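You operate a simulated robot arm through the tools that you are given. There is no shell and no other tool. Be economical: measure what you need, move in short steps, check, and stop when the job is done.

You run a simulated robot arm. Do the job below in one go: nothing can be reset, and whatever is moved stays where it is left.

## Task
Shut the drain lever, fill the sonic bath to MAX and set it heating to 60 C.
Fine: hold the blue button for cleaner; heat goes on after the filling; power and heat end on, the lid ends shut, nothing spilt; the funnel and the tub's lever stay.
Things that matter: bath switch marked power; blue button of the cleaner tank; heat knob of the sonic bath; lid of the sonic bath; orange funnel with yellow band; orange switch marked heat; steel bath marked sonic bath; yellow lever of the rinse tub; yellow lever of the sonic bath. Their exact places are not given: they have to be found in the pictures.

The check looks at the end state, three seconds after you hand in, the way a careful person would. Anything else that was tipped, shoved, dropped, spilled or broken makes it a failure. Lids that push on must go on centred and level and be pressed home; caps that screw on are set level and turned clockwise until they are tight.

## Robot
A 7-joint arm with a two-finger parallel gripper on a trunk, on a base that drives. Base frame: it is fixed to the floor where the robot stands at the start and does not move with it; the origin is under the middle of the robot, x ahead of it, y to its left, z up. Lengths are in mm, angles in rad, forces in N, time in s.
With the tool pointing down near the work surface it reaches from about 100 to 900 mm from the robot's upright axis, wherever it stands. Its first joint turns from -2.897 to 2.897 rad. Places, roughly: bath switch marked power [500, 500, 900]; blue button of the cleaner tank [600, 700, 1200]; heat knob of the sonic bath [600, 300, 900]; lid of the sonic bath [900, 500, 1300]; orange funnel with yellow band (11x11x9 cm) [600, 0, 600]; orange switch marked heat [600, 500, 900]; steel bath marked sonic bath [700, 300, 1000]; yellow lever of the rinse tub [400, 900, 900]; yellow lever of the sonic bath [600, 0, 1000]. Payload 3.91 kg.
The tool frame sits at the grasp point between the pads (the TCP): z along the fingers, y along the line on which they close. The tips reach 30 mm beyond it. Largest opening 110 mm; finger width 20, thickness 10; the body of the gripper, 48 by 112 mm, starts 55 mm behind the TCP.
Orientation is that of the tool frame in the base frame, as [roll, pitch, yaw] about the fixed x, y, z axes, in that order (R = Rz(yaw) Ry(pitch) Rx(roll)). With the fingers straight down and closing along the base's y, the tool's x points along the base's -x, its y along +y and its z along -z.

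## Interface
- The arm moves only by the tool nudge_tool. Its argument "increments" is one flat list of numbers, 7 for each row, row after row: the shift along the tool's x, y, z in units of 150 mm (1.0 is 150 mm), then the turn, a rotation vector about the tool's x, y, z in units of 45 degrees (1.0 is 45 degrees), then the finger opening in cm, from 0 to 11. In form: [dx, dy, dz, rx, ry, rz, jaw, dx, dy, dz, rx, ry, rz, jaw, ...]. A call has 1 to 20 rows; each row is the pose to reach, as a shift and turn from the pose commanded when the call began, along the tool's axes at that moment. A call with a number of a shift or a turn outside -1 to 1 is refused whole. A row lasts 0.2 s, in which the tool goes at most 50 mm and 0.15 rad; a call with a longer step from one row to the next is refused whole, and so is a gripper value outside its range. A pose out of reach is approached as far as the arm can. The call stops where the force on the tool passes 90 N (or 10 N more than at its start, if that is more) or the arm is blocked; 0.2 s more then pass. Each finger travels about 72 mm/s and halts on what it meets, pressing with about 34 N; the grip force reading is that of the motor and also rises with nothing between the fingers. The clock runs only during rows and for 0.2 s after the last one: add rows that repeat a pose to give the fingers time. The reply holds the time, the measured pose of the TCP, the force on the tool along the base axes, the opening and the grip force, in the units named above and with some noise, with the torque about the TCP (base axes, N m) and any sound that the robot's microphone picked up.
- Cameras (640 x 400 px; columns grow to the right, rows downward): "scene" is now at [244.4, 47.8, 1438.7]; the picture's right is [0.54, -0.84, 0.00], its down [-0.49, -0.31, -0.81] and it looks along [0.68, 0.44, -0.58] (base axes); focal length 214 px, centre (320, 200). "wrist" rides on the gripper at [72, 17, -103] in the tool frame; the picture's right is [-0.23, 0.97, 0.00], its down [-0.76, -0.18, -0.62] and it looks along [-0.61, -0.14, 0.78] (tool axes); focal length 222 px, centre (320, 200).
- camera(camera): a new picture of that camera. It takes no simulated time.
- slide_trunk(by): slides the trunk up (or, below 0, down) by that many mm; the arm and the scene camera ride with it, the base frame stays. It gives what a move gives, with no picture.
- drive_base(legs): drives the robot by 1 to 6 legs, each [ahead, left, turn to the left] in mm, mm and rad, along the robot's own axes; the way and the turn of a leg run together, so that a leg with both is an arc; at most 1500 mm and 3.142 rad a leg. The arm and the cameras ride along, it lands a little off, and it stops where it bumps. It gives what a move gives.
- head_to(pan, tilt): turns the head with the scene camera to pan (to the left, within 1.501 rad either way) and tilt (down, from -0.506 to 1.204), counted from straight ahead of the robot. It gives what a move gives.
- measure_at(camera, pixels): for up to 12 pixels [column, row] of the newest picture of that camera ("zoom" is the newest enlarged one), the place [x, y, z] in the base frame of the surface seen there, good to about 3 mm. It takes no simulated time.
- enlarge(camera, box): a new picture of the part [left, top, right, bottom] of that camera's present view, enlarged. It takes no simulated time.
- job_done(): hands the job in; it is judged then, once.

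Work in short steps. Measure before you move; look again where a grasp or a placing could have gone wrong, and mend it. You have 80 turns and 52 pictures in all, those below and enlarged ones among them. Open the gripper and draw the arm clear of the work before you hand the job in, unless the task says otherwise; then end with one line.

The tools are called after "Emit:" as a command line: name --argument value ..., lists and objects as JSON in quotes. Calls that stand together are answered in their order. nudge_tool: Moves the arm, as the interface text tells. Its arguments: {"type":"object","properties":{"increments":{"type":"array","items":{"type":"number"}}},"required":["increments"]} The other tools are called the same way: slide_trunk (by) slides the trunk up or down; drive_base (legs) drives the base; head_to (pan, tilt) turns the head that bears the scene camera; camera (camera) takes a picture; measure_at (camera, pixels) gives the place of the surface under pixels of a picture; enlarge (camera, box) takes an enlarged picture of a part of a camera's view; job_done () hands the job in.

At the start:

```text
time_s: 0.0
ee_pos: [434.5, 346.1, 1000.2]
tcp_rot: [3.141, -0.001, -3.14]
ft_force: [0.4, -0.5, 0.1]
wrist_torque: [-0.01, 0.0, -0.02]
gripper_width: 110.2
finger_force: 0.1
trunk travel left (down, up): [-625.0, 57.0]
robot x, y, heading: [-1.3, -2.3, -0.001]
head pan, tilt: [0.569, 0.623]
```

scene: 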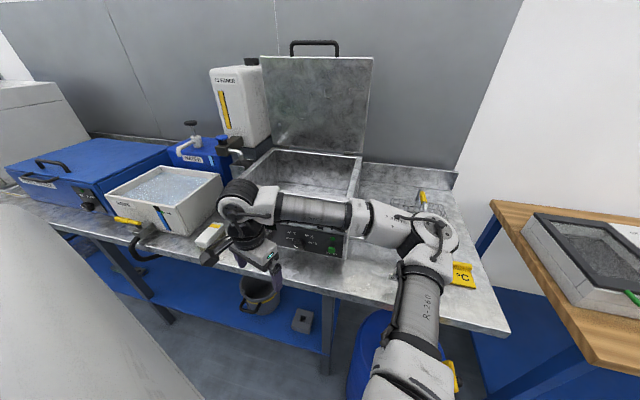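
wrist: 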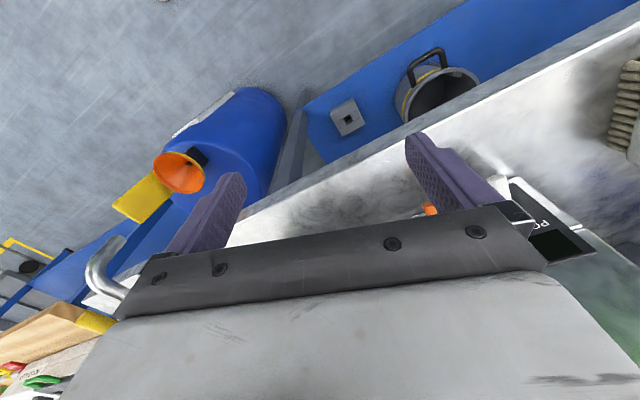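

The arm hides the bath's front in the scene view. I enlarge the bath and the cleaner tank region to find the parts.

Emit:
enlarge --camera "scene" --box '[180, 40, 380, 165]'

Emit:
enlarge --camera "scene" --box '[200, 170, 500, 357]'

```text
3.20 times, centred on (280, 102) of scene
```

zoom: 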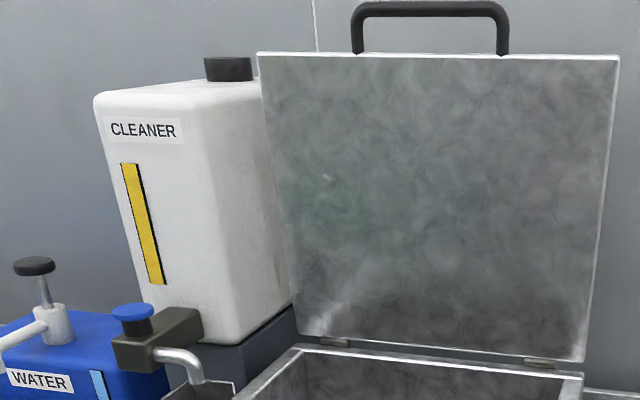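

```text
2.13 times, centred on (350, 264) of scene
```

zoom: 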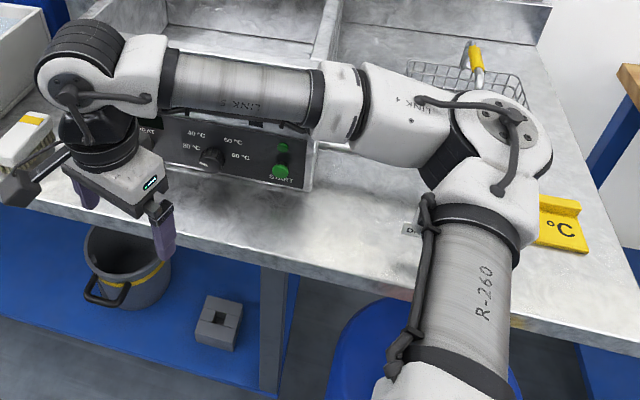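

I move the tool up and back to the right, clear of the bath front, to get an open view.

Emit:
nudge_tool --increments '[0.2, 0, -0.2, 0, 0, 0, 5, 0.3, -0.2, -0.5, 0, 0, 0, 2, 0.3, -0.5, -0.6, 0, 0, 0, 0, 0.3, -0.8, -0.6, 0, 0, 0, 0, 0.3, -1, -0.6, 0, 0, 0, 0]'

Emit:
camera --camera "scene"

```text
refused: row 2 steps farther than a row can; nothing moved
```

```text
47 pictures are left
```

scene: 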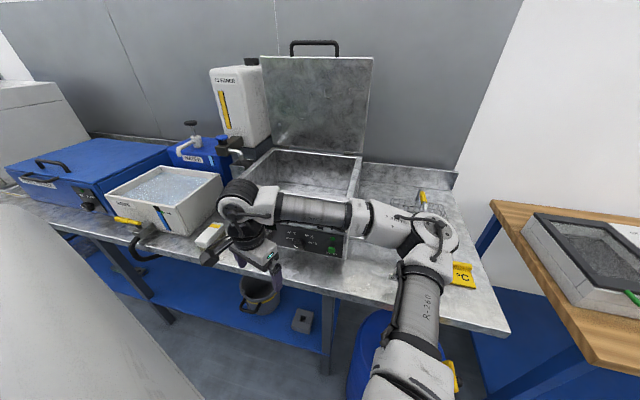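

Steps must stay under 50 mm (0.33 units) per row; I redo the retreat with smaller steps.

Emit:
nudge_tool --increments '[0.15, 0, -0.25, 0, 0, 0, 9, 0.3, -0.05, -0.5, 0, 0, 0, 7, 0.3, -0.35, -0.6, 0, 0, 0, 5, 0.3, -0.65, -0.6, 0, 0, 0, 3, 0.3, -0.95, -0.6, 0, 0, 0, 1, 0.3, -1, -0.6, 0, 0, 0, 0]'

Emit:
camera --camera "scene"

```text
time_s: 1.4
ee_pos: [388.5, 193.5, 1089.1]
tcp_rot: [-3.141, -0.001, -3.139]
ft_force: [-0.6, -0.6, -0.1]
wrist_torque: [-0.01, 0.02, -0.01]
gripper_width: 0.0
finger_force: 33.9
trunk travel left (down, up): [-625.0, 57.0]
robot x, y, heading: [-2.8, 2.7, 0.003]
head pan, tilt: [0.569, 0.623]
```

```text
46 pictures are left
```

scene: 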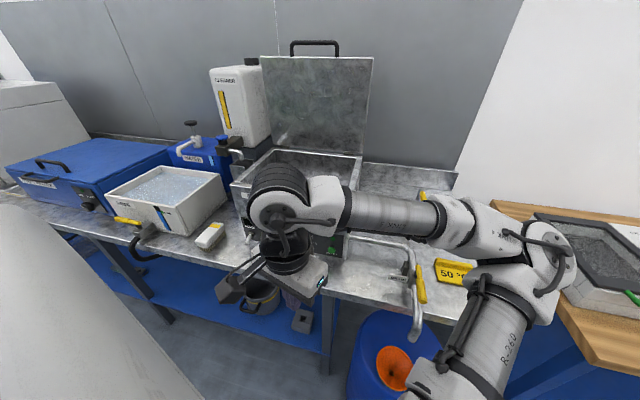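

The sonic bath's drain pipe and yellow lever appear at (418,285). I swing further right to clear the bath front.

Emit:
nudge_tool --increments '[0.0, -0.3, 0, 0, 0, 0, 0, 0.0, -0.6, 0, 0, 0, 0, 0, 0.0, -0.9, 0, 0, 0, 0, 0, 0, -1, 0, 0, 0, 0, 0]'

Emit:
nudge_tool --increments '[0.0, -0.3, 0, 0, 0, 0, 0, 0.0, -0.6, 0, 0, 0, 0, 0, 0.0, -0.9, 0, 0, 0, 0, 0, 0, -1, 0, 0, 0, 0, 0]'

Emit:
camera --camera "scene"

Emit:
enlarge --camera "scene" --box '[190, 140, 440, 296]'

```text
time_s: 2.4
ee_pos: [409.0, 50.6, 1114.3]
tcp_rot: [3.141, -0.001, -3.138]
ft_force: [0.3, -0.2, -0.1]
wrist_torque: [0.01, 0.02, 0.03]
gripper_width: 0.4
finger_force: 33.5
out of reach, approached as far as the arm can: row 2, 3, 4
trunk travel left (down, up): [-625.0, 57.0]
robot x, y, heading: [-1.8, -1.5, -0.002]
head pan, tilt: [0.569, 0.623]
```

```text
time_s: 3.4
ee_pos: [410.5, -100.6, 1115.4]
tcp_rot: [3.141, 0.0, -3.14]
ft_force: [-0.2, 1.1, 0.1]
wrist_torque: [-0.01, 0.01, -0.02]
gripper_width: 0.0
finger_force: 33.7
out of reach, approached as far as the arm can: row 1
trunk travel left (down, up): [-625.0, 57.0]
robot x, y, heading: [-0.1, -1.1, -0.002]
head pan, tilt: [0.569, 0.623]
```

```text
45 pictures are left
```

scene: 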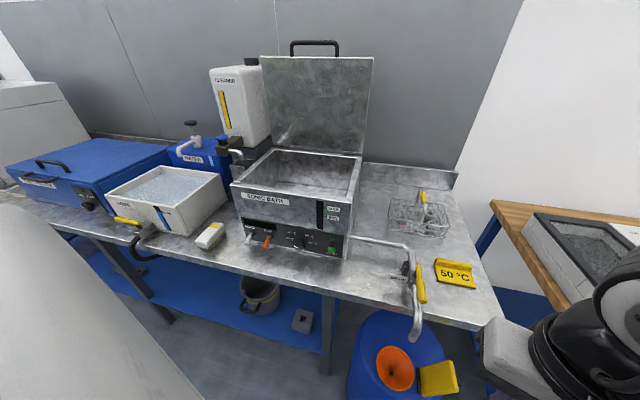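

```text
2.56 times, centred on (315, 218) of scene
```

zoom: 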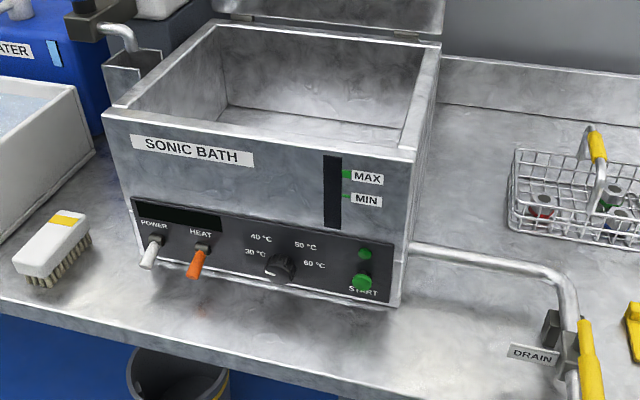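

Everything is in view now. I take close views of the panel, the drain valve and the cleaner spout, then measure.

Emit:
enlarge --camera "scene" --box '[230, 205, 350, 280]'

Emit:
measure_at --camera "zoom" --pixels '[[98, 195], [80, 160], [215, 220], [207, 175], [370, 230], [345, 205], [360, 250], [535, 240], [300, 190], [480, 290]]'

Emit:
enlarge --camera "scene" --box '[345, 225, 485, 313]'

Emit:
measure_at --camera "zoom" --pixels '[[335, 195], [355, 330], [340, 260], [285, 190], [280, 240], [250, 240], [310, 300], [320, 490], [200, 90], [300, 120]]'

Emit:
enlarge --camera "scene" --box '[195, 110, 295, 173]'

Emit:
measure_at --camera "zoom" --pixels '[[230, 165], [200, 170], [260, 168], [230, 195], [320, 270], [280, 300], [170, 200], [60, 120]]'

```text
5.33 times, centred on (290, 242) of scene
```

zoom: 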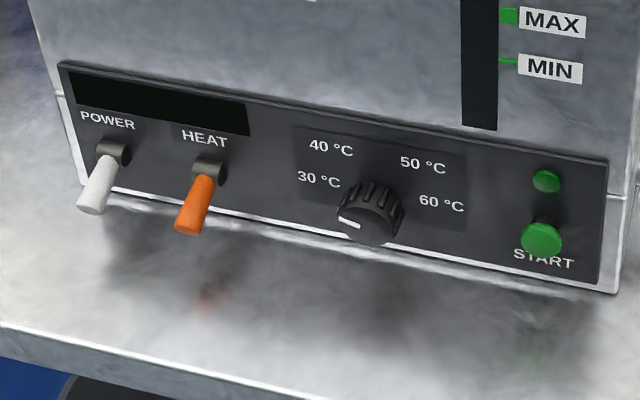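

```text
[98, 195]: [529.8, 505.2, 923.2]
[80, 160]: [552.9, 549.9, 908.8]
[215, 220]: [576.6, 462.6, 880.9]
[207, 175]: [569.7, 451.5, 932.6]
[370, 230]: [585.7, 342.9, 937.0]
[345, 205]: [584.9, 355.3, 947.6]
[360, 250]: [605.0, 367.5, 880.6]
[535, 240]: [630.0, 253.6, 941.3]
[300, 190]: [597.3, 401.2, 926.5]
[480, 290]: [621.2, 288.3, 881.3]
```

```text
4.55 times, centred on (415, 269) of scene
```

zoom: 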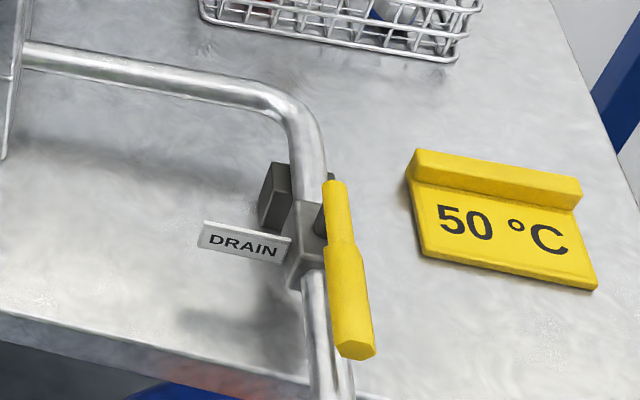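

```text
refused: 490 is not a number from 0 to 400
```

```text
6.35 times, centred on (245, 142) of scene
```

zoom: 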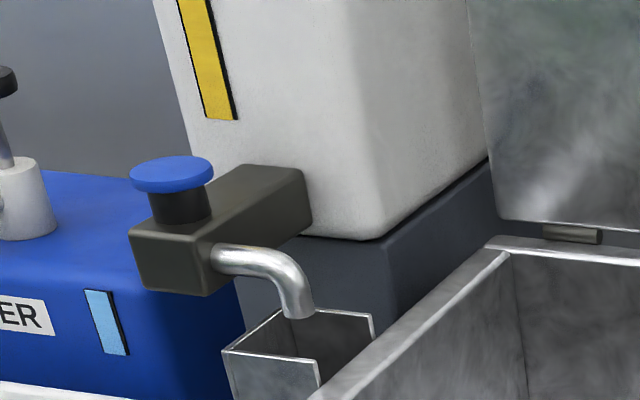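

```text
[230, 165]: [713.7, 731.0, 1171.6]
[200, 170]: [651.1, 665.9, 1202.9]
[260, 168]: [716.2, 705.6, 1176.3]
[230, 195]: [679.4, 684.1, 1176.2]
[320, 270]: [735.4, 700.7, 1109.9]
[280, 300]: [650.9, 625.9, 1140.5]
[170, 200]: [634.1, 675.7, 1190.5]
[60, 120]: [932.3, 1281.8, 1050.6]
```

The blue mushroom button sits at zoom (172,172) on top of its valve. Now I measure the drain valve and the tops of the bath.

Emit:
measure_at --camera "zoom" --pixels '[[172, 160], [140, 180], [205, 178], [172, 186], [295, 312], [345, 340], [235, 355], [370, 318], [320, 385]]'

Emit:
enlarge --camera "scene" --box '[345, 225, 485, 313]'

Emit:
measure_at --camera "zoom" --pixels '[[335, 195], [355, 340], [340, 260], [278, 190], [310, 220], [305, 255], [325, 360], [60, 58], [290, 105], [308, 165], [240, 240], [480, 240]]'

Emit:
enlarge --camera "scene" --box '[380, 240, 450, 350]'

```text
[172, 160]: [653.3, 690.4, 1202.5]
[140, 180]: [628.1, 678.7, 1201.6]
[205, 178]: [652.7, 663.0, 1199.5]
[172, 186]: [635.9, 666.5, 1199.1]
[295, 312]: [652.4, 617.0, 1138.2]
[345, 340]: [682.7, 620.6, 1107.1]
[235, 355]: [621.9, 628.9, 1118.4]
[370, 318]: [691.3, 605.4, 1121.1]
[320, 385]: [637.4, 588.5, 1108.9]
```

```text
4.55 times, centred on (415, 269) of scene
```

zoom: 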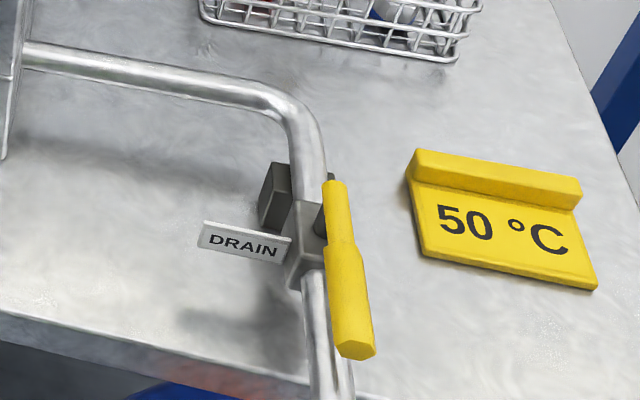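

```text
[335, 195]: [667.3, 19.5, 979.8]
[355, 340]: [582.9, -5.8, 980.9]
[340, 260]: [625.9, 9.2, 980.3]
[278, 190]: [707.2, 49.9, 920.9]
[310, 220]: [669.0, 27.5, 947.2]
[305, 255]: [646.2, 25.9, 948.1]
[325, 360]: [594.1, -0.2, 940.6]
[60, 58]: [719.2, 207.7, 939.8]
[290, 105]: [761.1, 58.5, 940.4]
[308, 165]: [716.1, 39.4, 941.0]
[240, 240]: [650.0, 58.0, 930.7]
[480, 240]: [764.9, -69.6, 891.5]
```

```text
3.64 times, centred on (415, 295) of scene
```

zoom: 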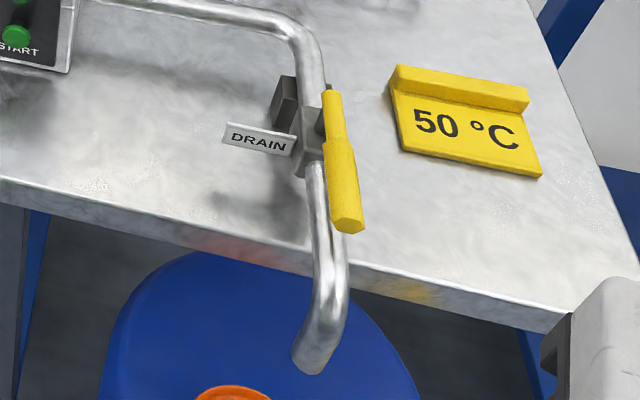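

The drain lever lies over the pipe (from (667,19) to (580,-6), top z 980), in line with it, so it is open. I look at the tub's closed lever and from closer at the stem for the sense of turning.

Emit:
enlarge --camera "scene" --box '[100, 195, 200, 258]'

Emit:
enlarge --camera "scene" --box '[395, 250, 435, 310]'

Emit:
measure_at --camera "scene" --pixels '[[267, 164], [345, 172], [360, 153], [265, 150], [232, 183], [345, 205], [303, 41], [317, 42], [370, 58], [262, 57], [360, 150], [317, 100]]'

```text
6.35 times, centred on (150, 226) of scene
```

zoom: 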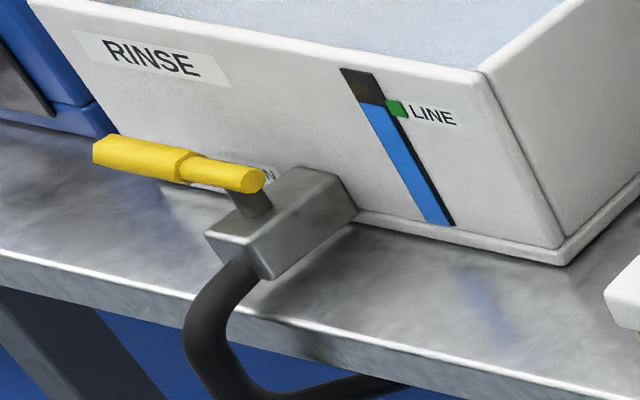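

```text
6.67 times, centred on (415, 280) of scene
```

zoom: 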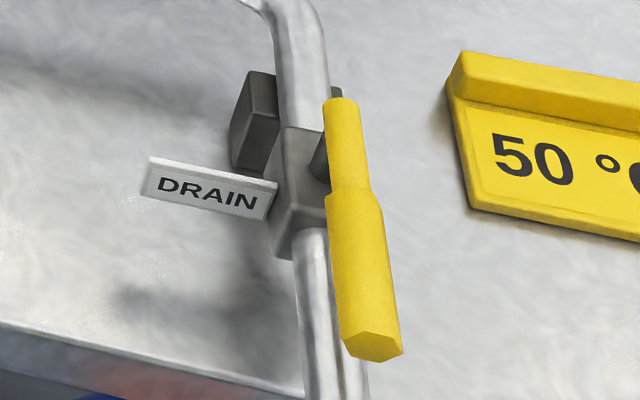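

```text
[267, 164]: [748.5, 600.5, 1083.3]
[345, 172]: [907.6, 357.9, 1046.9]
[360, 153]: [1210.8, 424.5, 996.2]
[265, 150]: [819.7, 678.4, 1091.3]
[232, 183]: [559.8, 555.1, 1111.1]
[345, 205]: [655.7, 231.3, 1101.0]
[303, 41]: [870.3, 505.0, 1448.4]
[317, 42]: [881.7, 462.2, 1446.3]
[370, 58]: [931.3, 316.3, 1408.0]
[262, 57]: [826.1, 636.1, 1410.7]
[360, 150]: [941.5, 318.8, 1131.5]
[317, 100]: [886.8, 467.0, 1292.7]
```

The tub's shut lever points left of its outlet, so the drain lever should shut by swinging its handle toward +y (clockwise seen from above). With closed fingers I approach the -y side of the handle.

Emit:
nudge_tool --increments '[-0.3, 0.1, 0, 0, 0, 0, 0, -0.6, 0.2, 0, 0, 0, 0, 0, -0.8, 0.3, 0, 0, 0, 0, 0, -1, 0.35, 0, 0, 0, 0, 0, -1, 0.35, 0, 0, 0, 0, 0]'

```text
time_s: 4.6
ee_pos: [560.6, -46.9, 1113.8]
tcp_rot: [-3.141, 0.0, -3.141]
ft_force: [-0.3, -0.4, 1.0]
wrist_torque: [0.04, 0.04, 0.01]
gripper_width: 0.0
finger_force: 34.5
trunk travel left (down, up): [-625.0, 57.0]
robot x, y, heading: [0.7, 0.1, 0.002]
head pan, tilt: [0.569, 0.623]
```

Next to (609,-42) and down to TCP z 990 (tips at 960), beside the handle.

Emit:
nudge_tool --increments '[-0.3, 0.0, 0, 0, 0, 0, 0, -0.32, 0.03, 0.25, 0, 0, 0, 0, -0.32, 0.03, 0.5, 0, 0, 0, 0, -0.32, 0.03, 0.7, 0, 0, 0, 0, -0.32, 0.03, 0.827, 0, 0, 0, 0, -0.32, 0.03, 0.827, 0, 0, 0, 0]'

Emit:
camera --camera "scene"

Emit:
camera --camera "wrist"

```text
time_s: 6.0
ee_pos: [608.2, -40.1, 989.1]
tcp_rot: [3.141, -0.002, -3.141]
ft_force: [-0.8, -0.3, -0.6]
wrist_torque: [0.0, -0.01, 0.03]
gripper_width: 0.0
finger_force: 33.4
trunk travel left (down, up): [-625.0, 57.0]
robot x, y, heading: [-0.5, 1.3, 0.001]
head pan, tilt: [0.569, 0.623]
```

```text
36 pictures are left
```

scene: 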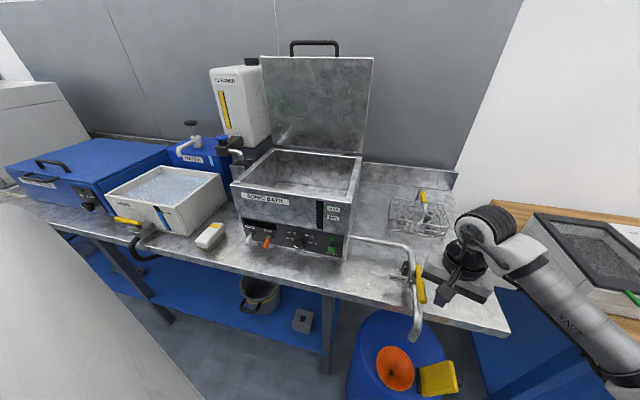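

```text
35 pictures are left
```

wrist: 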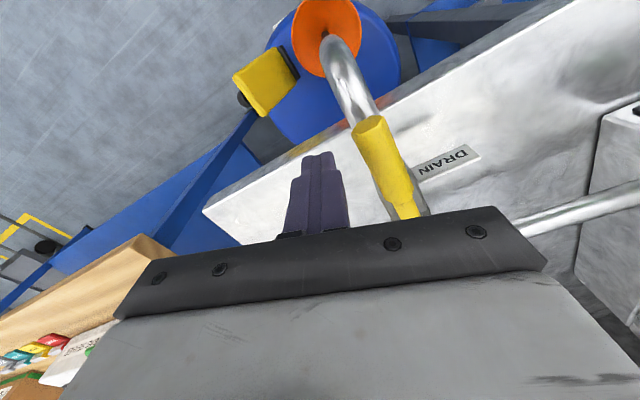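

The fingers stand beside the handle's -y side. I push it along the arc around the pivot (~(655,20)) toward +y.

Emit:
nudge_tool --increments '[0.024, 0.132, 0, 0, 0, 0, 0, 0.06, 0.19, 0, 0, 0, 0, 0, 0.087, 0.24, 0, 0, 0, 0, 0, 0.105, 0.315, 0, 0, 0, 0, 0, 0.117, 0.387, 0, 0, 0, 0, 0, 0.11, 0.46, 0, 0, 0, 0, 0, 0.096, 0.535, 0, 0, 0, 0, 0, 0.065, 0.6, 0, 0, 0, 0, 0, 0.025, 0.667, 0, 0, 0, 0, 0, -0.044, 0.736, 0, 0, 0, 0, 0, -0.07, 0.752, 0, 0, 0, 0, 0]'

Emit:
camera --camera "wrist"

```text
time_s: 8.4
ee_pos: [618.0, 72.1, 989.4]
tcp_rot: [3.141, 0.0, 3.141]
ft_force: [-1.1, 1.1, -0.7]
wrist_torque: [0.01, 0.01, -0.01]
gripper_width: 0.0
finger_force: 34.0
trunk travel left (down, up): [-625.0, 57.0]
robot x, y, heading: [-0.4, -1.0, 0.0]
head pan, tilt: [0.569, 0.623]
```

```text
34 pictures are left
```

wrist: 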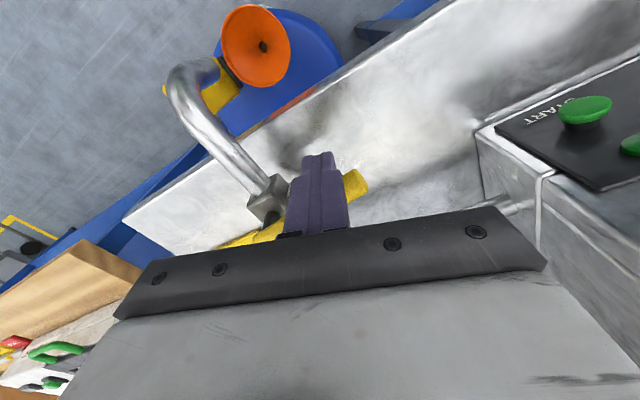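

The lever has swung. I push a little more to feel for the stop.

Emit:
nudge_tool --increments '[-0.03, 0.01, 0, 0, 0, 0, 0, -0.06, 0.015, 0, 0, 0, 0, 0, -0.09, 0.02, 0, 0, 0, 0, 0]'

Emit:
camera --camera "scene"

```text
time_s: 9.2
ee_pos: [628.4, 74.1, 989.6]
tcp_rot: [-3.139, -0.005, -3.139]
ft_force: [-25.5, -5.4, -2.2]
wrist_torque: [-0.14, 0.42, 0.2]
gripper_width: 0.0
finger_force: 33.9
trunk travel left (down, up): [-625.0, 57.0]
robot x, y, heading: [-0.2, 1.3, -0.002]
head pan, tilt: [0.569, 0.623]
```

```text
33 pictures are left
```

scene: 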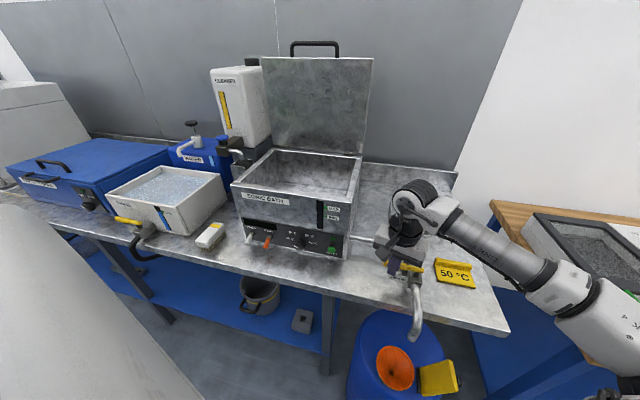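

The stop is felt (25 N) and the lever lies across the pipe. I back off and up, and check the surroundings for driving left toward the cleaner.

Emit:
nudge_tool --increments '[0.25, 0.0, 0, 0, 0, 0, 0, 0.35, 0.0, -0.2, 0, 0, 0, 0, 0.35, 0, -0.5, 0, 0, 0, 0, 0.35, 0, -0.8, 0, 0, 0, 0, 0.35, 0, -1, 0, 0, 0, 0]'

Emit:
measure_at --camera "scene" --pixels '[[100, 300], [20, 230], [180, 390], [60, 230], [150, 255], [250, 280], [420, 310], [500, 335], [136, 268], [325, 320], [255, 305], [95, 240]]'

Emit:
enlarge --camera "scene" --box '[345, 225, 485, 313]'

```text
time_s: 10.4
ee_pos: [578.6, 74.9, 1141.7]
tcp_rot: [3.141, 0.0, -3.141]
ft_force: [-0.2, -0.4, 0.0]
wrist_torque: [-0.01, 0.03, 0.02]
gripper_width: 0.0
finger_force: 33.8
trunk travel left (down, up): [-625.0, 57.0]
robot x, y, heading: [-1.1, 1.4, 0.006]
head pan, tilt: [0.569, 0.623]
```

```text
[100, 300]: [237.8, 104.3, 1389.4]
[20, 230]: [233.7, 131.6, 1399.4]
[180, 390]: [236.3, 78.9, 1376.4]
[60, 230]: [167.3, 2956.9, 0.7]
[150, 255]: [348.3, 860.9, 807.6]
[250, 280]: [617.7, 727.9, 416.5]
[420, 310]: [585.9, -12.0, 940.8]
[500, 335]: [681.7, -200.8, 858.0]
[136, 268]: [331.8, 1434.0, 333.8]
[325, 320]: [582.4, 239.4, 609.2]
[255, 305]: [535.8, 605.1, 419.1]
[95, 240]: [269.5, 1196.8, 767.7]
```

```text
4.55 times, centred on (415, 269) of scene
```

zoom: 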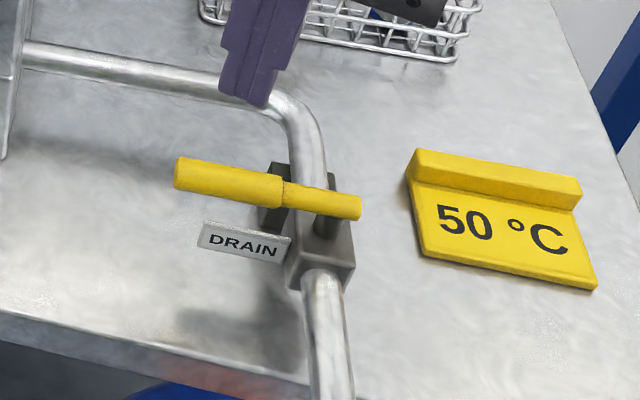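

The drain lever is now across the pipe: shut. The bench is turned by about 0.287 rad, so I turn to face it and drive left to bring the button, knob and lid in reach.

Emit:
drive_base --legs '[[0, 0, 0.287], [60, 300, 0]]'

Emit:
head_to --pan 0.2 --tilt 0.6

Emit:
camera --camera "scene"

```text
time_s: 14.3
ee_pos: [506.0, 540.4, 1141.3]
tcp_rot: [-3.141, 0.0, -2.852]
ft_force: [0.1, 0.6, 0.6]
wrist_torque: [0.0, 0.02, -0.02]
gripper_width: 0.2
finger_force: 34.4
trunk travel left (down, up): [-625.0, 57.0]
robot x, y, heading: [-26.1, 303.8, 0.294]
head pan, tilt: [0.569, 0.623]
```

```text
time_s: 15.1
ee_pos: [505.8, 539.5, 1140.7]
tcp_rot: [3.141, 0.001, -2.853]
ft_force: [0.0, 1.2, -0.1]
wrist_torque: [-0.02, 0.0, 0.0]
gripper_width: 0.0
finger_force: 33.7
trunk travel left (down, up): [-625.0, 57.0]
robot x, y, heading: [-29.0, 304.6, 0.291]
head pan, tilt: [0.201, 0.6]
```

```text
31 pictures are left
```

scene: 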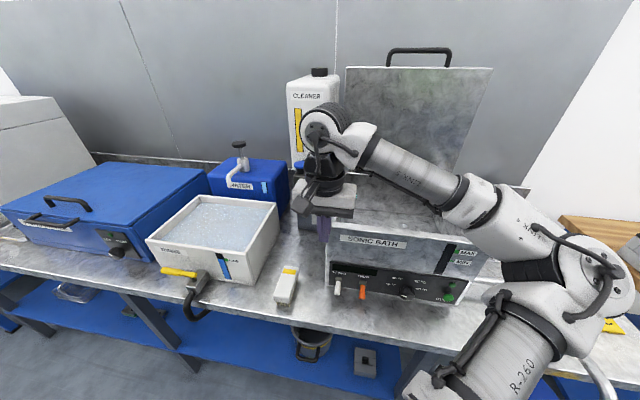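

Tool yaw now matches the bench. In bench axes the button centre is about 169 mm further ahead and 90 mm left of the tool; I rise to z≈1260 and go over it.

Emit:
nudge_tool --increments '[0, 0, -0.3, 0, 0, 0, 0, 0, 0.1, -0.6, 0, 0, 0, 0, 0, 0.3, -0.8, 0, 0, 0, 0, -0.2, 0.5, -0.8, 0, 0, 0, 0, -0.45, 0.6, -0.8, 0, 0, 0, 0, -0.75, 0.6, -0.8, 0, 0, 0, 0, -1, 0.6, -0.8, 0, 0, 0, 0, -1, 0.6, -0.8, 0, 0, 0, 0]'

Emit:
enlarge --camera "scene" --box '[220, 60, 480, 222]'

```text
time_s: 16.9
ee_pos: [623.9, 670.2, 1261.1]
tcp_rot: [3.14, 0.001, -2.85]
ft_force: [0.8, 0.4, -0.3]
wrist_torque: [0.01, 0.0, 0.06]
gripper_width: 0.0
finger_force: 34.3
trunk travel left (down, up): [-625.0, 57.0]
robot x, y, heading: [-27.4, 304.7, 0.287]
head pan, tilt: [0.201, 0.6]
```

```text
2.46 times, centred on (350, 141) of scene
```

zoom: 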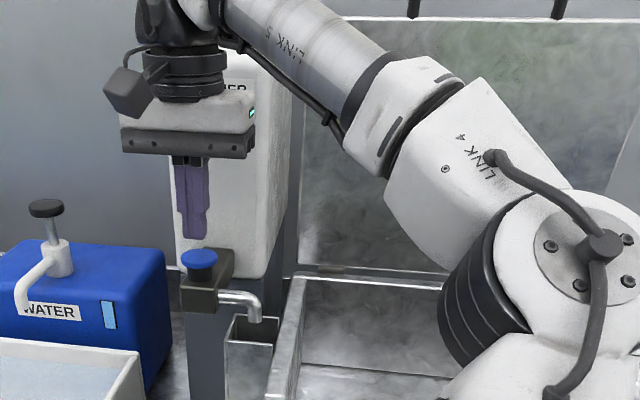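

The fingers hang just behind/above the button at zoom (200,258). I remeasure the button from this side.

Emit:
measure_at --camera "zoom" --pixels '[[200, 256], [184, 259], [214, 259], [200, 250], [200, 264]]'

Emit:
camera --camera "scene"

```text
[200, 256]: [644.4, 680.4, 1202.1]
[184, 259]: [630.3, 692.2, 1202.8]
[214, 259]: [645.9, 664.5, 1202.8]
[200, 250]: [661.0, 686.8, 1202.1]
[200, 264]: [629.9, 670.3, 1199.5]
```

```text
29 pictures are left
```

scene: 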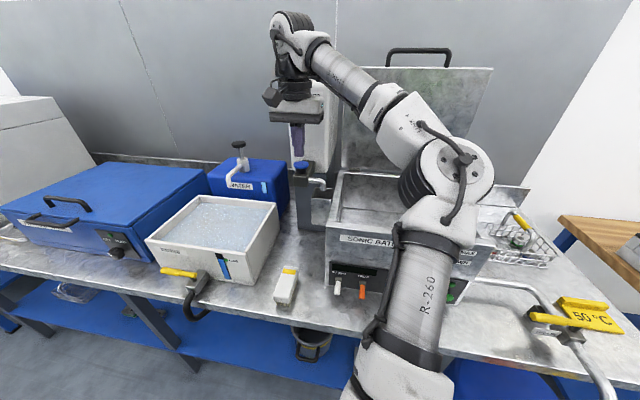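

The centre is about (644,680,1202). The arm hides part of the level window; I check whether the marks near (468,255) can be seen and measured.

Emit:
enlarge --camera "scene" --box '[420, 215, 520, 278]'

Emit:
measure_at --camera "scene" --pixels '[[360, 190], [385, 205], [468, 252], [350, 220], [370, 180], [372, 228]]'

```text
6.35 times, centred on (470, 246) of scene
```

zoom: 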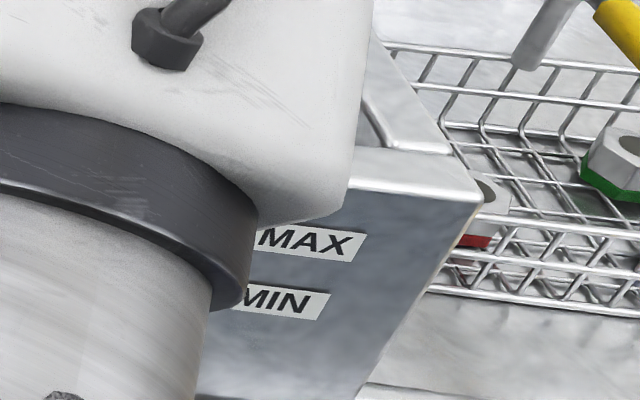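

```text
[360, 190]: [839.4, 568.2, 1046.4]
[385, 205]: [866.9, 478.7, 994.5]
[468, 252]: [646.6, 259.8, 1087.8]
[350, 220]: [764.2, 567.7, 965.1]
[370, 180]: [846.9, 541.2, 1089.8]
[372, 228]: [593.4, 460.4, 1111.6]
```

I measure the mark heights, and then centre over the button and come down to just above it.

Emit:
measure_at --camera "zoom" --pixels '[[300, 240], [340, 246], [265, 240], [275, 300], [310, 304], [250, 300], [405, 175], [415, 160]]'

Emit:
nudge_tool --increments '[-0.15, -0.0, 0, 0, 0, 0, 0, -0.15, 0.02, 0.15, 0, 0, 0, 0, -0.15, 0.02, 0.15, 0, 0, 0, 0]'

```text
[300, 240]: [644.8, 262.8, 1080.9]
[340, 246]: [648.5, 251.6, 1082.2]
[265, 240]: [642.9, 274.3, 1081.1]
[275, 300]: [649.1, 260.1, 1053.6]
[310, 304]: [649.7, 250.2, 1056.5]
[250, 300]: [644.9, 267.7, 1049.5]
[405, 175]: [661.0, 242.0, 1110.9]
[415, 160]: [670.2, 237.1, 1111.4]
```

```text
time_s: 17.7
ee_pos: [643.2, 679.4, 1239.0]
tcp_rot: [-3.141, -0.002, -2.853]
ft_force: [-0.2, 0.2, -0.5]
wrist_torque: [0.01, 0.01, 0.02]
gripper_width: 0.1
finger_force: 34.2
trunk travel left (down, up): [-625.0, 57.0]
robot x, y, heading: [-29.4, 304.4, 0.291]
head pan, tilt: [0.201, 0.6]
```

MAX is at z≈1081.5, MIN ≈1053. I press the button by about 8 mm and hold for a second, then look (the clock stands still between calls).

Emit:
nudge_tool --increments '[0, 0, 0.05, 0, 0, 0, 0, 0, 0, 0.1, 0, 0, 0, 0, 0, 0, 0.1, 0, 0, 0, 0, 0, 0, 0.1, 0, 0, 0, 0, 0, 0, 0.1, 0, 0, 0, 0]'

Emit:
enlarge --camera "scene" --box '[280, 140, 420, 228]'

```text
time_s: 18.9
ee_pos: [644.9, 677.8, 1224.0]
tcp_rot: [3.141, 0.001, -2.851]
ft_force: [0.7, 0.9, 3.2]
wrist_torque: [0.03, -0.03, 0.0]
gripper_width: 0.1
finger_force: 34.2
trunk travel left (down, up): [-625.0, 57.0]
robot x, y, heading: [-28.0, 303.3, 0.291]
head pan, tilt: [0.201, 0.6]
heard: click
```

```text
4.55 times, centred on (350, 184) of scene
```

zoom: 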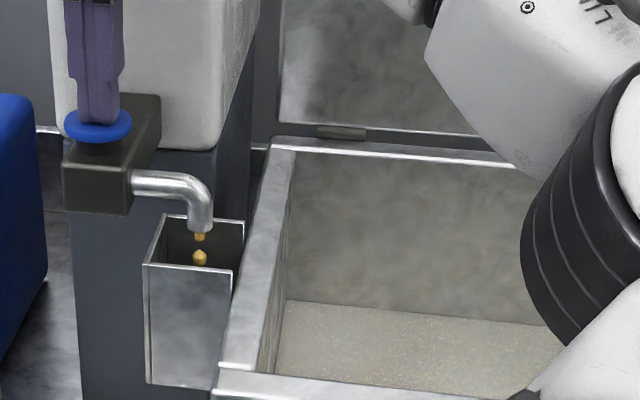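

It clicked and cleaner is running (drops at zoom (200,257)). I measure the liquid surface.

Emit:
measure_at --camera "zoom" --pixels '[[400, 350], [350, 320], [480, 360], [320, 370], [290, 298], [400, 308], [500, 322]]'

Emit:
nudge_tool --increments '[0, 0, 0, 0, 0, 0, 0, 0, 0, 0, 0, 0, 0, 0, 0, 0, 0, 0, 0, 0, 0, 0, 0, 0, 0, 0, 0, 0, 0, 0, 0, 0, 0, 0, 0]'

Emit:
enlarge --camera "scene" --box '[280, 140, 420, 228]'

Emit:
measure_at --camera "zoom" --pixels '[[400, 350], [350, 320], [480, 360], [320, 370], [290, 298], [400, 308], [500, 322]]'

```text
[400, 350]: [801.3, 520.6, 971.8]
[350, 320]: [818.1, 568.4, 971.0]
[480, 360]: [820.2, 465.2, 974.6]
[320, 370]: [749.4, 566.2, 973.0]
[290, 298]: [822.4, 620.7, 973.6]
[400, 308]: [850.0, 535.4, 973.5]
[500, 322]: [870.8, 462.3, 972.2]
```

```text
time_s: 20.1
ee_pos: [644.6, 679.0, 1222.8]
tcp_rot: [3.141, -0.001, -2.851]
ft_force: [0.0, 1.6, 3.0]
wrist_torque: [0.02, -0.03, 0.07]
gripper_width: 0.0
finger_force: 33.6
trunk travel left (down, up): [-625.0, 57.0]
robot x, y, heading: [-26.5, 302.0, 0.292]
head pan, tilt: [0.201, 0.6]
```

```text
4.55 times, centred on (350, 184) of scene
```

zoom: 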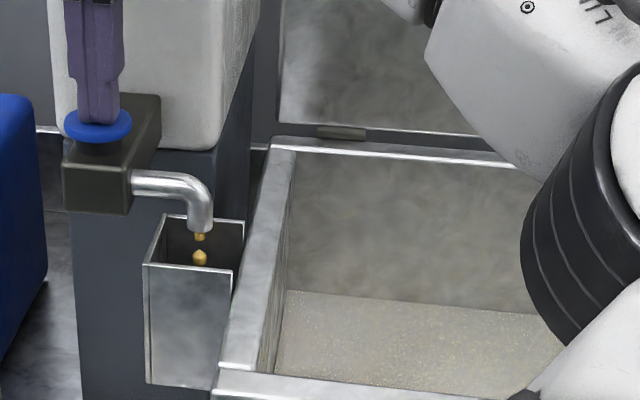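

```text
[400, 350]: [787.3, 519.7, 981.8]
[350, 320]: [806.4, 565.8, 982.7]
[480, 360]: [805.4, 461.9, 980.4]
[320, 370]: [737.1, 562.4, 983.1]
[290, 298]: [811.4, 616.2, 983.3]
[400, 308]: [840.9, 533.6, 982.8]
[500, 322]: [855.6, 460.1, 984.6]
```

The level rises about 8 mm/s and stands at 982.5; MAX is ~1081.5, so ~12 s more. I hold for two full calls, then measure.

Emit:
nudge_tool --increments '[0, 0, 0, 0, 0, 0, 0, 0, 0, 0, 0, 0, 0, 0, 0, 0, 0, 0, 0, 0, 0, 0, 0, 0, 0, 0, 0, 0, 0, 0, 0, 0, 0, 0, 0, 0, 0, 0, 0, 0, 0, 0, 0, 0, 0, 0, 0, 0, 0, 0, 0, 0, 0, 0, 0, 0, 0, 0, 0, 0, 0, 0, 0, 0, 0, 0, 0, 0, 0, 0, 0, 0, 0, 0, 0, 0, 0, 0, 0, 0, 0, 0, 0, 0, 0, 0, 0, 0, 0, 0, 0, 0, 0, 0, 0, 0, 0, 0, 0, 0, 0, 0, 0, 0, 0, 0, 0, 0, 0, 0, 0, 0, 0, 0, 0, 0, 0, 0, 0, 0, 0, 0, 0, 0, 0, 0, 0, 0, 0, 0, 0, 0, 0, 0, 0, 0, 0, 0, 0, 0]'

Emit:
nudge_tool --increments '[0, 0, 0, 0, 0, 0, 0, 0, 0, 0, 0, 0, 0, 0, 0, 0, 0, 0, 0, 0, 0, 0, 0, 0, 0, 0, 0, 0, 0, 0, 0, 0, 0, 0, 0, 0, 0, 0, 0, 0, 0, 0, 0, 0, 0, 0, 0, 0, 0, 0, 0, 0, 0, 0, 0, 0, 0, 0, 0, 0, 0, 0, 0, 0, 0, 0, 0, 0, 0, 0, 0, 0, 0, 0, 0, 0, 0, 0, 0, 0, 0, 0, 0, 0, 0, 0, 0, 0, 0, 0, 0, 0, 0, 0, 0, 0, 0, 0, 0, 0, 0, 0, 0, 0, 0, 0, 0, 0, 0, 0, 0, 0, 0, 0, 0, 0, 0, 0, 0, 0, 0, 0, 0, 0, 0, 0]'

Emit:
enlarge --camera "scene" --box '[280, 140, 420, 228]'

Emit:
measure_at --camera "zoom" --pixels '[[400, 350], [350, 320], [480, 360], [320, 370], [290, 298], [400, 308], [500, 322]]'

```text
time_s: 24.3
ee_pos: [644.1, 678.3, 1223.8]
tcp_rot: [-3.14, 0.001, -2.852]
ft_force: [1.5, 1.5, 3.0]
wrist_torque: [0.0, -0.04, 0.01]
gripper_width: 0.2
finger_force: 33.9
trunk travel left (down, up): [-625.0, 57.0]
robot x, y, heading: [-25.9, 304.1, 0.285]
head pan, tilt: [0.201, 0.6]
```

```text
time_s: 28.1
ee_pos: [643.5, 678.6, 1223.5]
tcp_rot: [-3.141, 0.0, -2.852]
ft_force: [0.0, -0.2, 3.8]
wrist_torque: [0.02, -0.05, -0.01]
gripper_width: 0.0
finger_force: 34.8
trunk travel left (down, up): [-625.0, 57.0]
robot x, y, heading: [-27.5, 299.4, 0.286]
head pan, tilt: [0.201, 0.6]
```

```text
4.55 times, centred on (350, 184) of scene
```

zoom: 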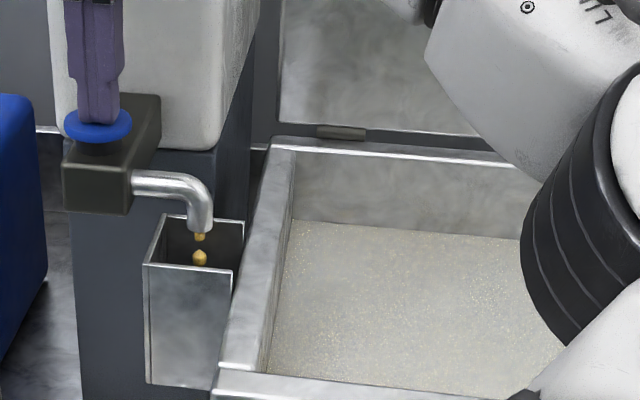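

```text
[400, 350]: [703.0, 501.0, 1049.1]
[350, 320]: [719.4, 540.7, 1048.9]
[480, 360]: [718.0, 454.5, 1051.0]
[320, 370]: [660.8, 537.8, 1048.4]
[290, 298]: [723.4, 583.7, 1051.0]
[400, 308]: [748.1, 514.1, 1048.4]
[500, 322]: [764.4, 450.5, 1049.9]
```

The surface is at 1049.5, rising ~8.4 mm/s. I hold 2.8 s more, reaching ~1073, then lift off to read the level window.

Emit:
nudge_tool --increments '[0, 0, 0, 0, 0, 0, 0, 0, 0, 0, 0, 0, 0, 0, 0, 0, 0, 0, 0, 0, 0, 0, 0, 0, 0, 0, 0, 0, 0, 0, 0, 0, 0, 0, 0, 0, 0, 0, 0, 0, 0, 0, 0, 0, 0, 0, 0, 0, 0, 0, 0, 0, 0, 0, 0, 0, 0, 0, 0, 0, 0, 0, 0, 0, 0, 0, 0, 0, 0, 0, 0, 0, 0, 0, 0, 0, 0, 0, 0, 0, 0, 0, 0, 0, 0, 0, 0, 0, 0, 0, 0]'

Emit:
nudge_tool --increments '[0, 0, -0.2, 0, 0, 0, 0, 0, 0, -0.2, 0, 0, 0, 0]'

Emit:
drive_base --legs '[[-60, 0, 0.0]]'

Emit:
camera --camera "scene"

```text
time_s: 30.9
ee_pos: [644.2, 679.6, 1222.6]
tcp_rot: [3.142, 0.001, -2.853]
ft_force: [0.6, 0.1, 2.9]
wrist_torque: [-0.01, -0.02, -0.03]
gripper_width: 0.0
finger_force: 33.6
trunk travel left (down, up): [-625.0, 57.0]
robot x, y, heading: [-28.6, 303.6, 0.292]
head pan, tilt: [0.201, 0.6]
```

```text
time_s: 31.5
ee_pos: [645.0, 677.8, 1254.2]
tcp_rot: [3.14, 0.003, -2.849]
ft_force: [-0.2, -0.3, 0.0]
wrist_torque: [0.04, 0.03, -0.01]
gripper_width: 0.2
finger_force: 34.3
trunk travel left (down, up): [-625.0, 57.0]
robot x, y, heading: [-30.9, 299.8, 0.285]
head pan, tilt: [0.201, 0.6]
```

```text
time_s: 32.5
ee_pos: [587.8, 660.9, 1255.3]
tcp_rot: [-3.141, 0.002, -2.851]
ft_force: [0.0, 0.2, 0.5]
wrist_torque: [0.01, 0.0, -0.01]
gripper_width: 0.0
finger_force: 33.6
trunk travel left (down, up): [-625.0, 57.0]
robot x, y, heading: [-86.3, 283.1, 0.297]
head pan, tilt: [0.201, 0.6]
```

```text
24 pictures are left
```

scene: 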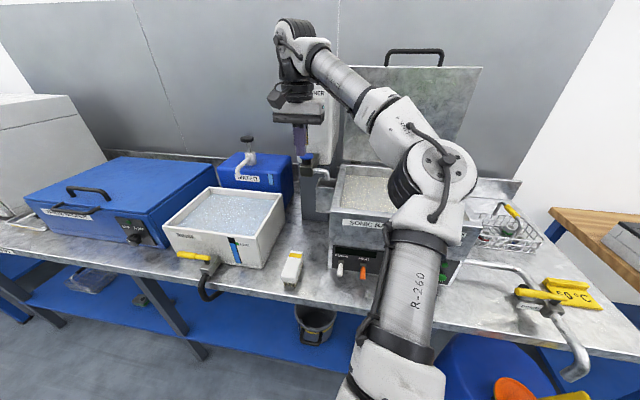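

I measure the surface now over the bath interior at (365,190) and neighbours.

Emit:
measure_at --camera "scene" --pixels '[[365, 190], [370, 198], [355, 200], [375, 185], [360, 207], [380, 205], [365, 200]]'

Emit:
drive_base --legs '[[60, 0, 0.0]]'

```text
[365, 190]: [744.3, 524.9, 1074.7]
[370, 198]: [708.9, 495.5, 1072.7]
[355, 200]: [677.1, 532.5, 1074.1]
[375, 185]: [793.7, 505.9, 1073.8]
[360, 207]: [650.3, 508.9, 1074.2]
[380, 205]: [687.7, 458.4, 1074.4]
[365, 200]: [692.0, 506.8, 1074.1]
```

```text
time_s: 33.5
ee_pos: [646.0, 677.5, 1252.9]
tcp_rot: [-3.141, -0.002, -2.852]
ft_force: [0.1, 0.5, -0.2]
wrist_torque: [-0.04, 0.04, 0.02]
gripper_width: 0.1
finger_force: 33.9
trunk travel left (down, up): [-625.0, 57.0]
robot x, y, heading: [-30.2, 301.1, 0.293]
head pan, tilt: [0.201, 0.6]
```

Surface 1074, so ~7.5 mm (≈0.9 s) lacks. I press briefly once more and release within the same call.

Emit:
nudge_tool --increments '[0, 0, 0.1, 0, 0, 0, 0, 0, 0, 0.2, 0, 0, 0, 0, 0, 0, 0.2, 0, 0, 0, 0, 0, 0, 0.2, 0, 0, 0, 0, 0, 0, 0.2, 0, 0, 0, 0, 0, 0, 0.2, 0, 0, 0, 0, 0, 0, 0, 0, 0, 0, 0, 0, 0, -0.1, 0, 0, 0, 0]'

Emit:
nudge_tool --increments '[0.3, 0, 0, 0, 0, 0, 0, 0.6, 0, 0, 0, 0, 0, 0, 0.8, -0.2, 0, 0, 0, 0, 0, 1, -0.4, 0, 0, 0, 0, 0, 1, -0.7, 0, 0, 0, 0, 0, 1, -1, 0, 0, 0, 0, 0]'

Emit:
nudge_tool --increments '[0.3, 0, 0, 0, 0, 0, 0, 0.4, -0.2, 0, 0, 0, 0, 0, 0.5, -0.4, 0, 0, 0, 0, 0, 0.5, -0.7, 0, 0, 0, 0, 0, 0.5, -1, 0, 0, 0, 0, 0]'

Emit:
camera --camera "scene"

```text
time_s: 35.3
ee_pos: [643.5, 678.5, 1269.0]
tcp_rot: [3.142, 0.002, -2.853]
ft_force: [-0.4, 0.5, -0.9]
wrist_torque: [0.02, 0.02, 0.0]
gripper_width: 0.2
finger_force: 33.3
trunk travel left (down, up): [-625.0, 57.0]
robot x, y, heading: [-27.9, 302.3, 0.292]
head pan, tilt: [0.201, 0.6]
heard: click
```

```text
time_s: 36.7
ee_pos: [543.3, 491.3, 1269.7]
tcp_rot: [3.141, -0.001, -2.85]
ft_force: [0.6, 0.4, 0.5]
wrist_torque: [0.01, -0.01, -0.02]
gripper_width: 0.1
finger_force: 33.8
trunk travel left (down, up): [-625.0, 57.0]
robot x, y, heading: [-30.8, 301.7, 0.287]
head pan, tilt: [0.201, 0.6]
```

```text
time_s: 38.1
ee_pos: [523.7, 358.6, 1259.2]
tcp_rot: [3.097, -0.011, -2.729]
ft_force: [1.2, 0.7, 0.3]
wrist_torque: [0.02, -0.04, 0.01]
gripper_width: 0.0
finger_force: 33.9
trunk travel left (down, up): [-625.0, 57.0]
robot x, y, heading: [-31.4, 302.8, 0.292]
head pan, tilt: [0.201, 0.6]
stopped in row 5: the arm was blocked; the commanded pose is now the measured one
```

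```text
23 pictures are left
```

scene: 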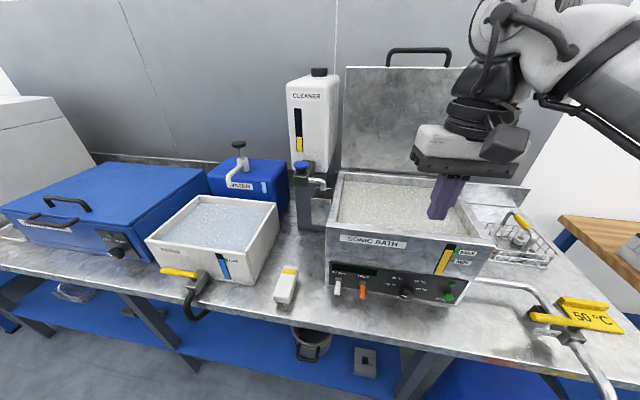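

The arm's reach was limited there, but nothing was touched. I zoom in on the level window and panel.

Emit:
enlarge --camera "scene" --box '[415, 225, 500, 278]'

Emit:
enlarge --camera "scene" --box '[320, 255, 475, 315]'

Emit:
measure_at --camera "scene" --pixels '[[365, 190], [370, 198], [355, 200], [390, 215], [360, 207], [400, 205]]'

```text
7.53 times, centred on (458, 252) of scene
```

zoom: 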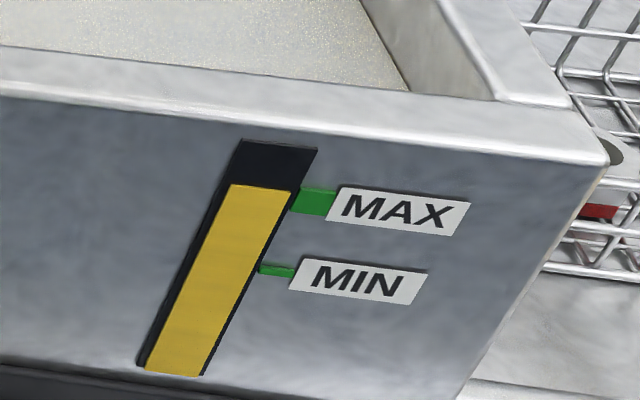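

```text
4.13 times, centred on (398, 285) of scene
```

zoom: 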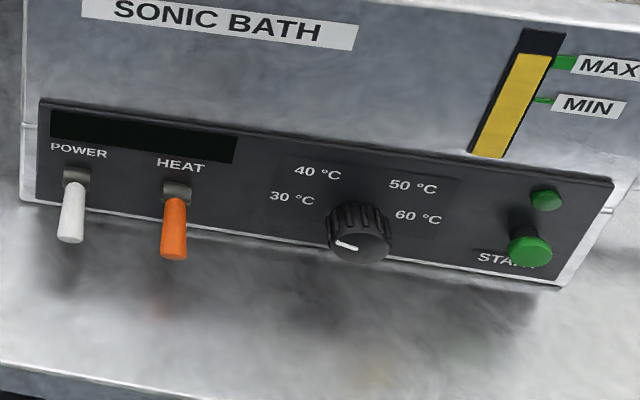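

```text
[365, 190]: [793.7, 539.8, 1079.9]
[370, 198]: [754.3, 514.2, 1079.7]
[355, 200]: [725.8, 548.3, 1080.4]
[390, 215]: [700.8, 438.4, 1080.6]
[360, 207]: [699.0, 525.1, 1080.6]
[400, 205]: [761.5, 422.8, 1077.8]
```

The level stands inside the green MAX band. Now I measure the toggles and the heat knob.

Emit:
measure_at --camera "zoom" --pixels '[[75, 172], [73, 200], [71, 236], [176, 190], [174, 220], [173, 253], [110, 190], [345, 244], [360, 210], [380, 240], [337, 215], [360, 245]]'

Emit:
measure_at --camera "zoom" --pixels '[[400, 220], [290, 215], [260, 180], [400, 180], [360, 258], [331, 240], [390, 238], [353, 240], [338, 243], [530, 250], [200, 300], [420, 216]]'

```text
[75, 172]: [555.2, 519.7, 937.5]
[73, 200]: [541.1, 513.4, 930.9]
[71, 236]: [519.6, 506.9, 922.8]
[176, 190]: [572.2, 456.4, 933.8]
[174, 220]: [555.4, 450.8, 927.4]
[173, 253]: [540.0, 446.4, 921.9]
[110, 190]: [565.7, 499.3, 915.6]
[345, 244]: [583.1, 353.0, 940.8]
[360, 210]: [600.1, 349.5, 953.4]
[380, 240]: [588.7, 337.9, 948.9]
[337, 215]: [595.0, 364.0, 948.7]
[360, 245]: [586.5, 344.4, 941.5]
```

```text
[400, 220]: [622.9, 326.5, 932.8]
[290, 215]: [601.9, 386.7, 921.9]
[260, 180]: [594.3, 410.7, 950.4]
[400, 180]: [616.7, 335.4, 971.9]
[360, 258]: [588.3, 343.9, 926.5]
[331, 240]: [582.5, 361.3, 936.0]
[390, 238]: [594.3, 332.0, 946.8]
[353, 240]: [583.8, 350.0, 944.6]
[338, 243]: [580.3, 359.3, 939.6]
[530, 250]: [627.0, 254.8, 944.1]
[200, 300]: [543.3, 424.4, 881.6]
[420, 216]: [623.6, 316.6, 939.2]
```

Panel plane is at bench depth n≈687; power toggle at s≈338, heat at s≈273, both point out and down (off), and the knob centre is ~(590,347,940) with a horizontal axis. I drive back 120 mm for room and level the tool orientation again before tilting it to the horizontal.

Emit:
drive_base --legs '[[-130, 0, 0.0]]'

Emit:
nudge_tool --increments '[0, 0, 0.2, 0.0568, 0, 0.155, 0, 0, 0, 0.5, 0.0568, 0, 0.155, 0, 0, 0, 0.8, 0.0568, 0, 0.155, 0, 0, 0, 0.8, 0.0568, 0, 0.155, 0]'

Emit:
nudge_tool --increments '[0, 0.1, 0, 0, -0.19, 0, 0, 0, 0.3, 0, 0, -0.38, 0, 0, 0, 0.5, 0, 0, -0.57, 0, 0, 0, 0.7, 0, 0, -0.76, 0, 0, 0, 0.9, 0, 0, -0.95, 0, 0, 0, 0.9, 0, 0, -1, 0, 0]'

```text
time_s: 39.3
ee_pos: [398.8, 320.5, 1261.8]
tcp_rot: [3.097, -0.008, -2.731]
ft_force: [-1.0, -0.9, 0.5]
wrist_torque: [0.03, -0.01, -0.01]
gripper_width: 0.0
finger_force: 34.4
trunk travel left (down, up): [-625.0, 57.0]
robot x, y, heading: [-154.9, 263.7, 0.291]
head pan, tilt: [0.201, 0.6]
```

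```text
time_s: 40.3
ee_pos: [395.7, 323.9, 1140.7]
tcp_rot: [-3.138, -0.013, -2.853]
ft_force: [0.3, -0.2, 0.4]
wrist_torque: [0.03, -0.01, 0.0]
gripper_width: 0.0
finger_force: 34.4
trunk travel left (down, up): [-625.0, 57.0]
robot x, y, heading: [-152.7, 265.2, 0.288]
head pan, tilt: [0.201, 0.6]
```

```text
time_s: 41.7
ee_pos: [376.8, 464.4, 1164.2]
tcp_rot: [-3.141, 0.773, -2.851]
ft_force: [0.0, 0.4, 0.1]
wrist_torque: [-0.03, -0.04, 0.01]
gripper_width: 0.0
finger_force: 34.4
out of reach, approached as far as the arm can: row 5, 6
trunk travel left (down, up): [-625.0, 57.0]
robot x, y, heading: [-150.0, 268.5, 0.288]
head pan, tilt: [0.201, 0.6]
```

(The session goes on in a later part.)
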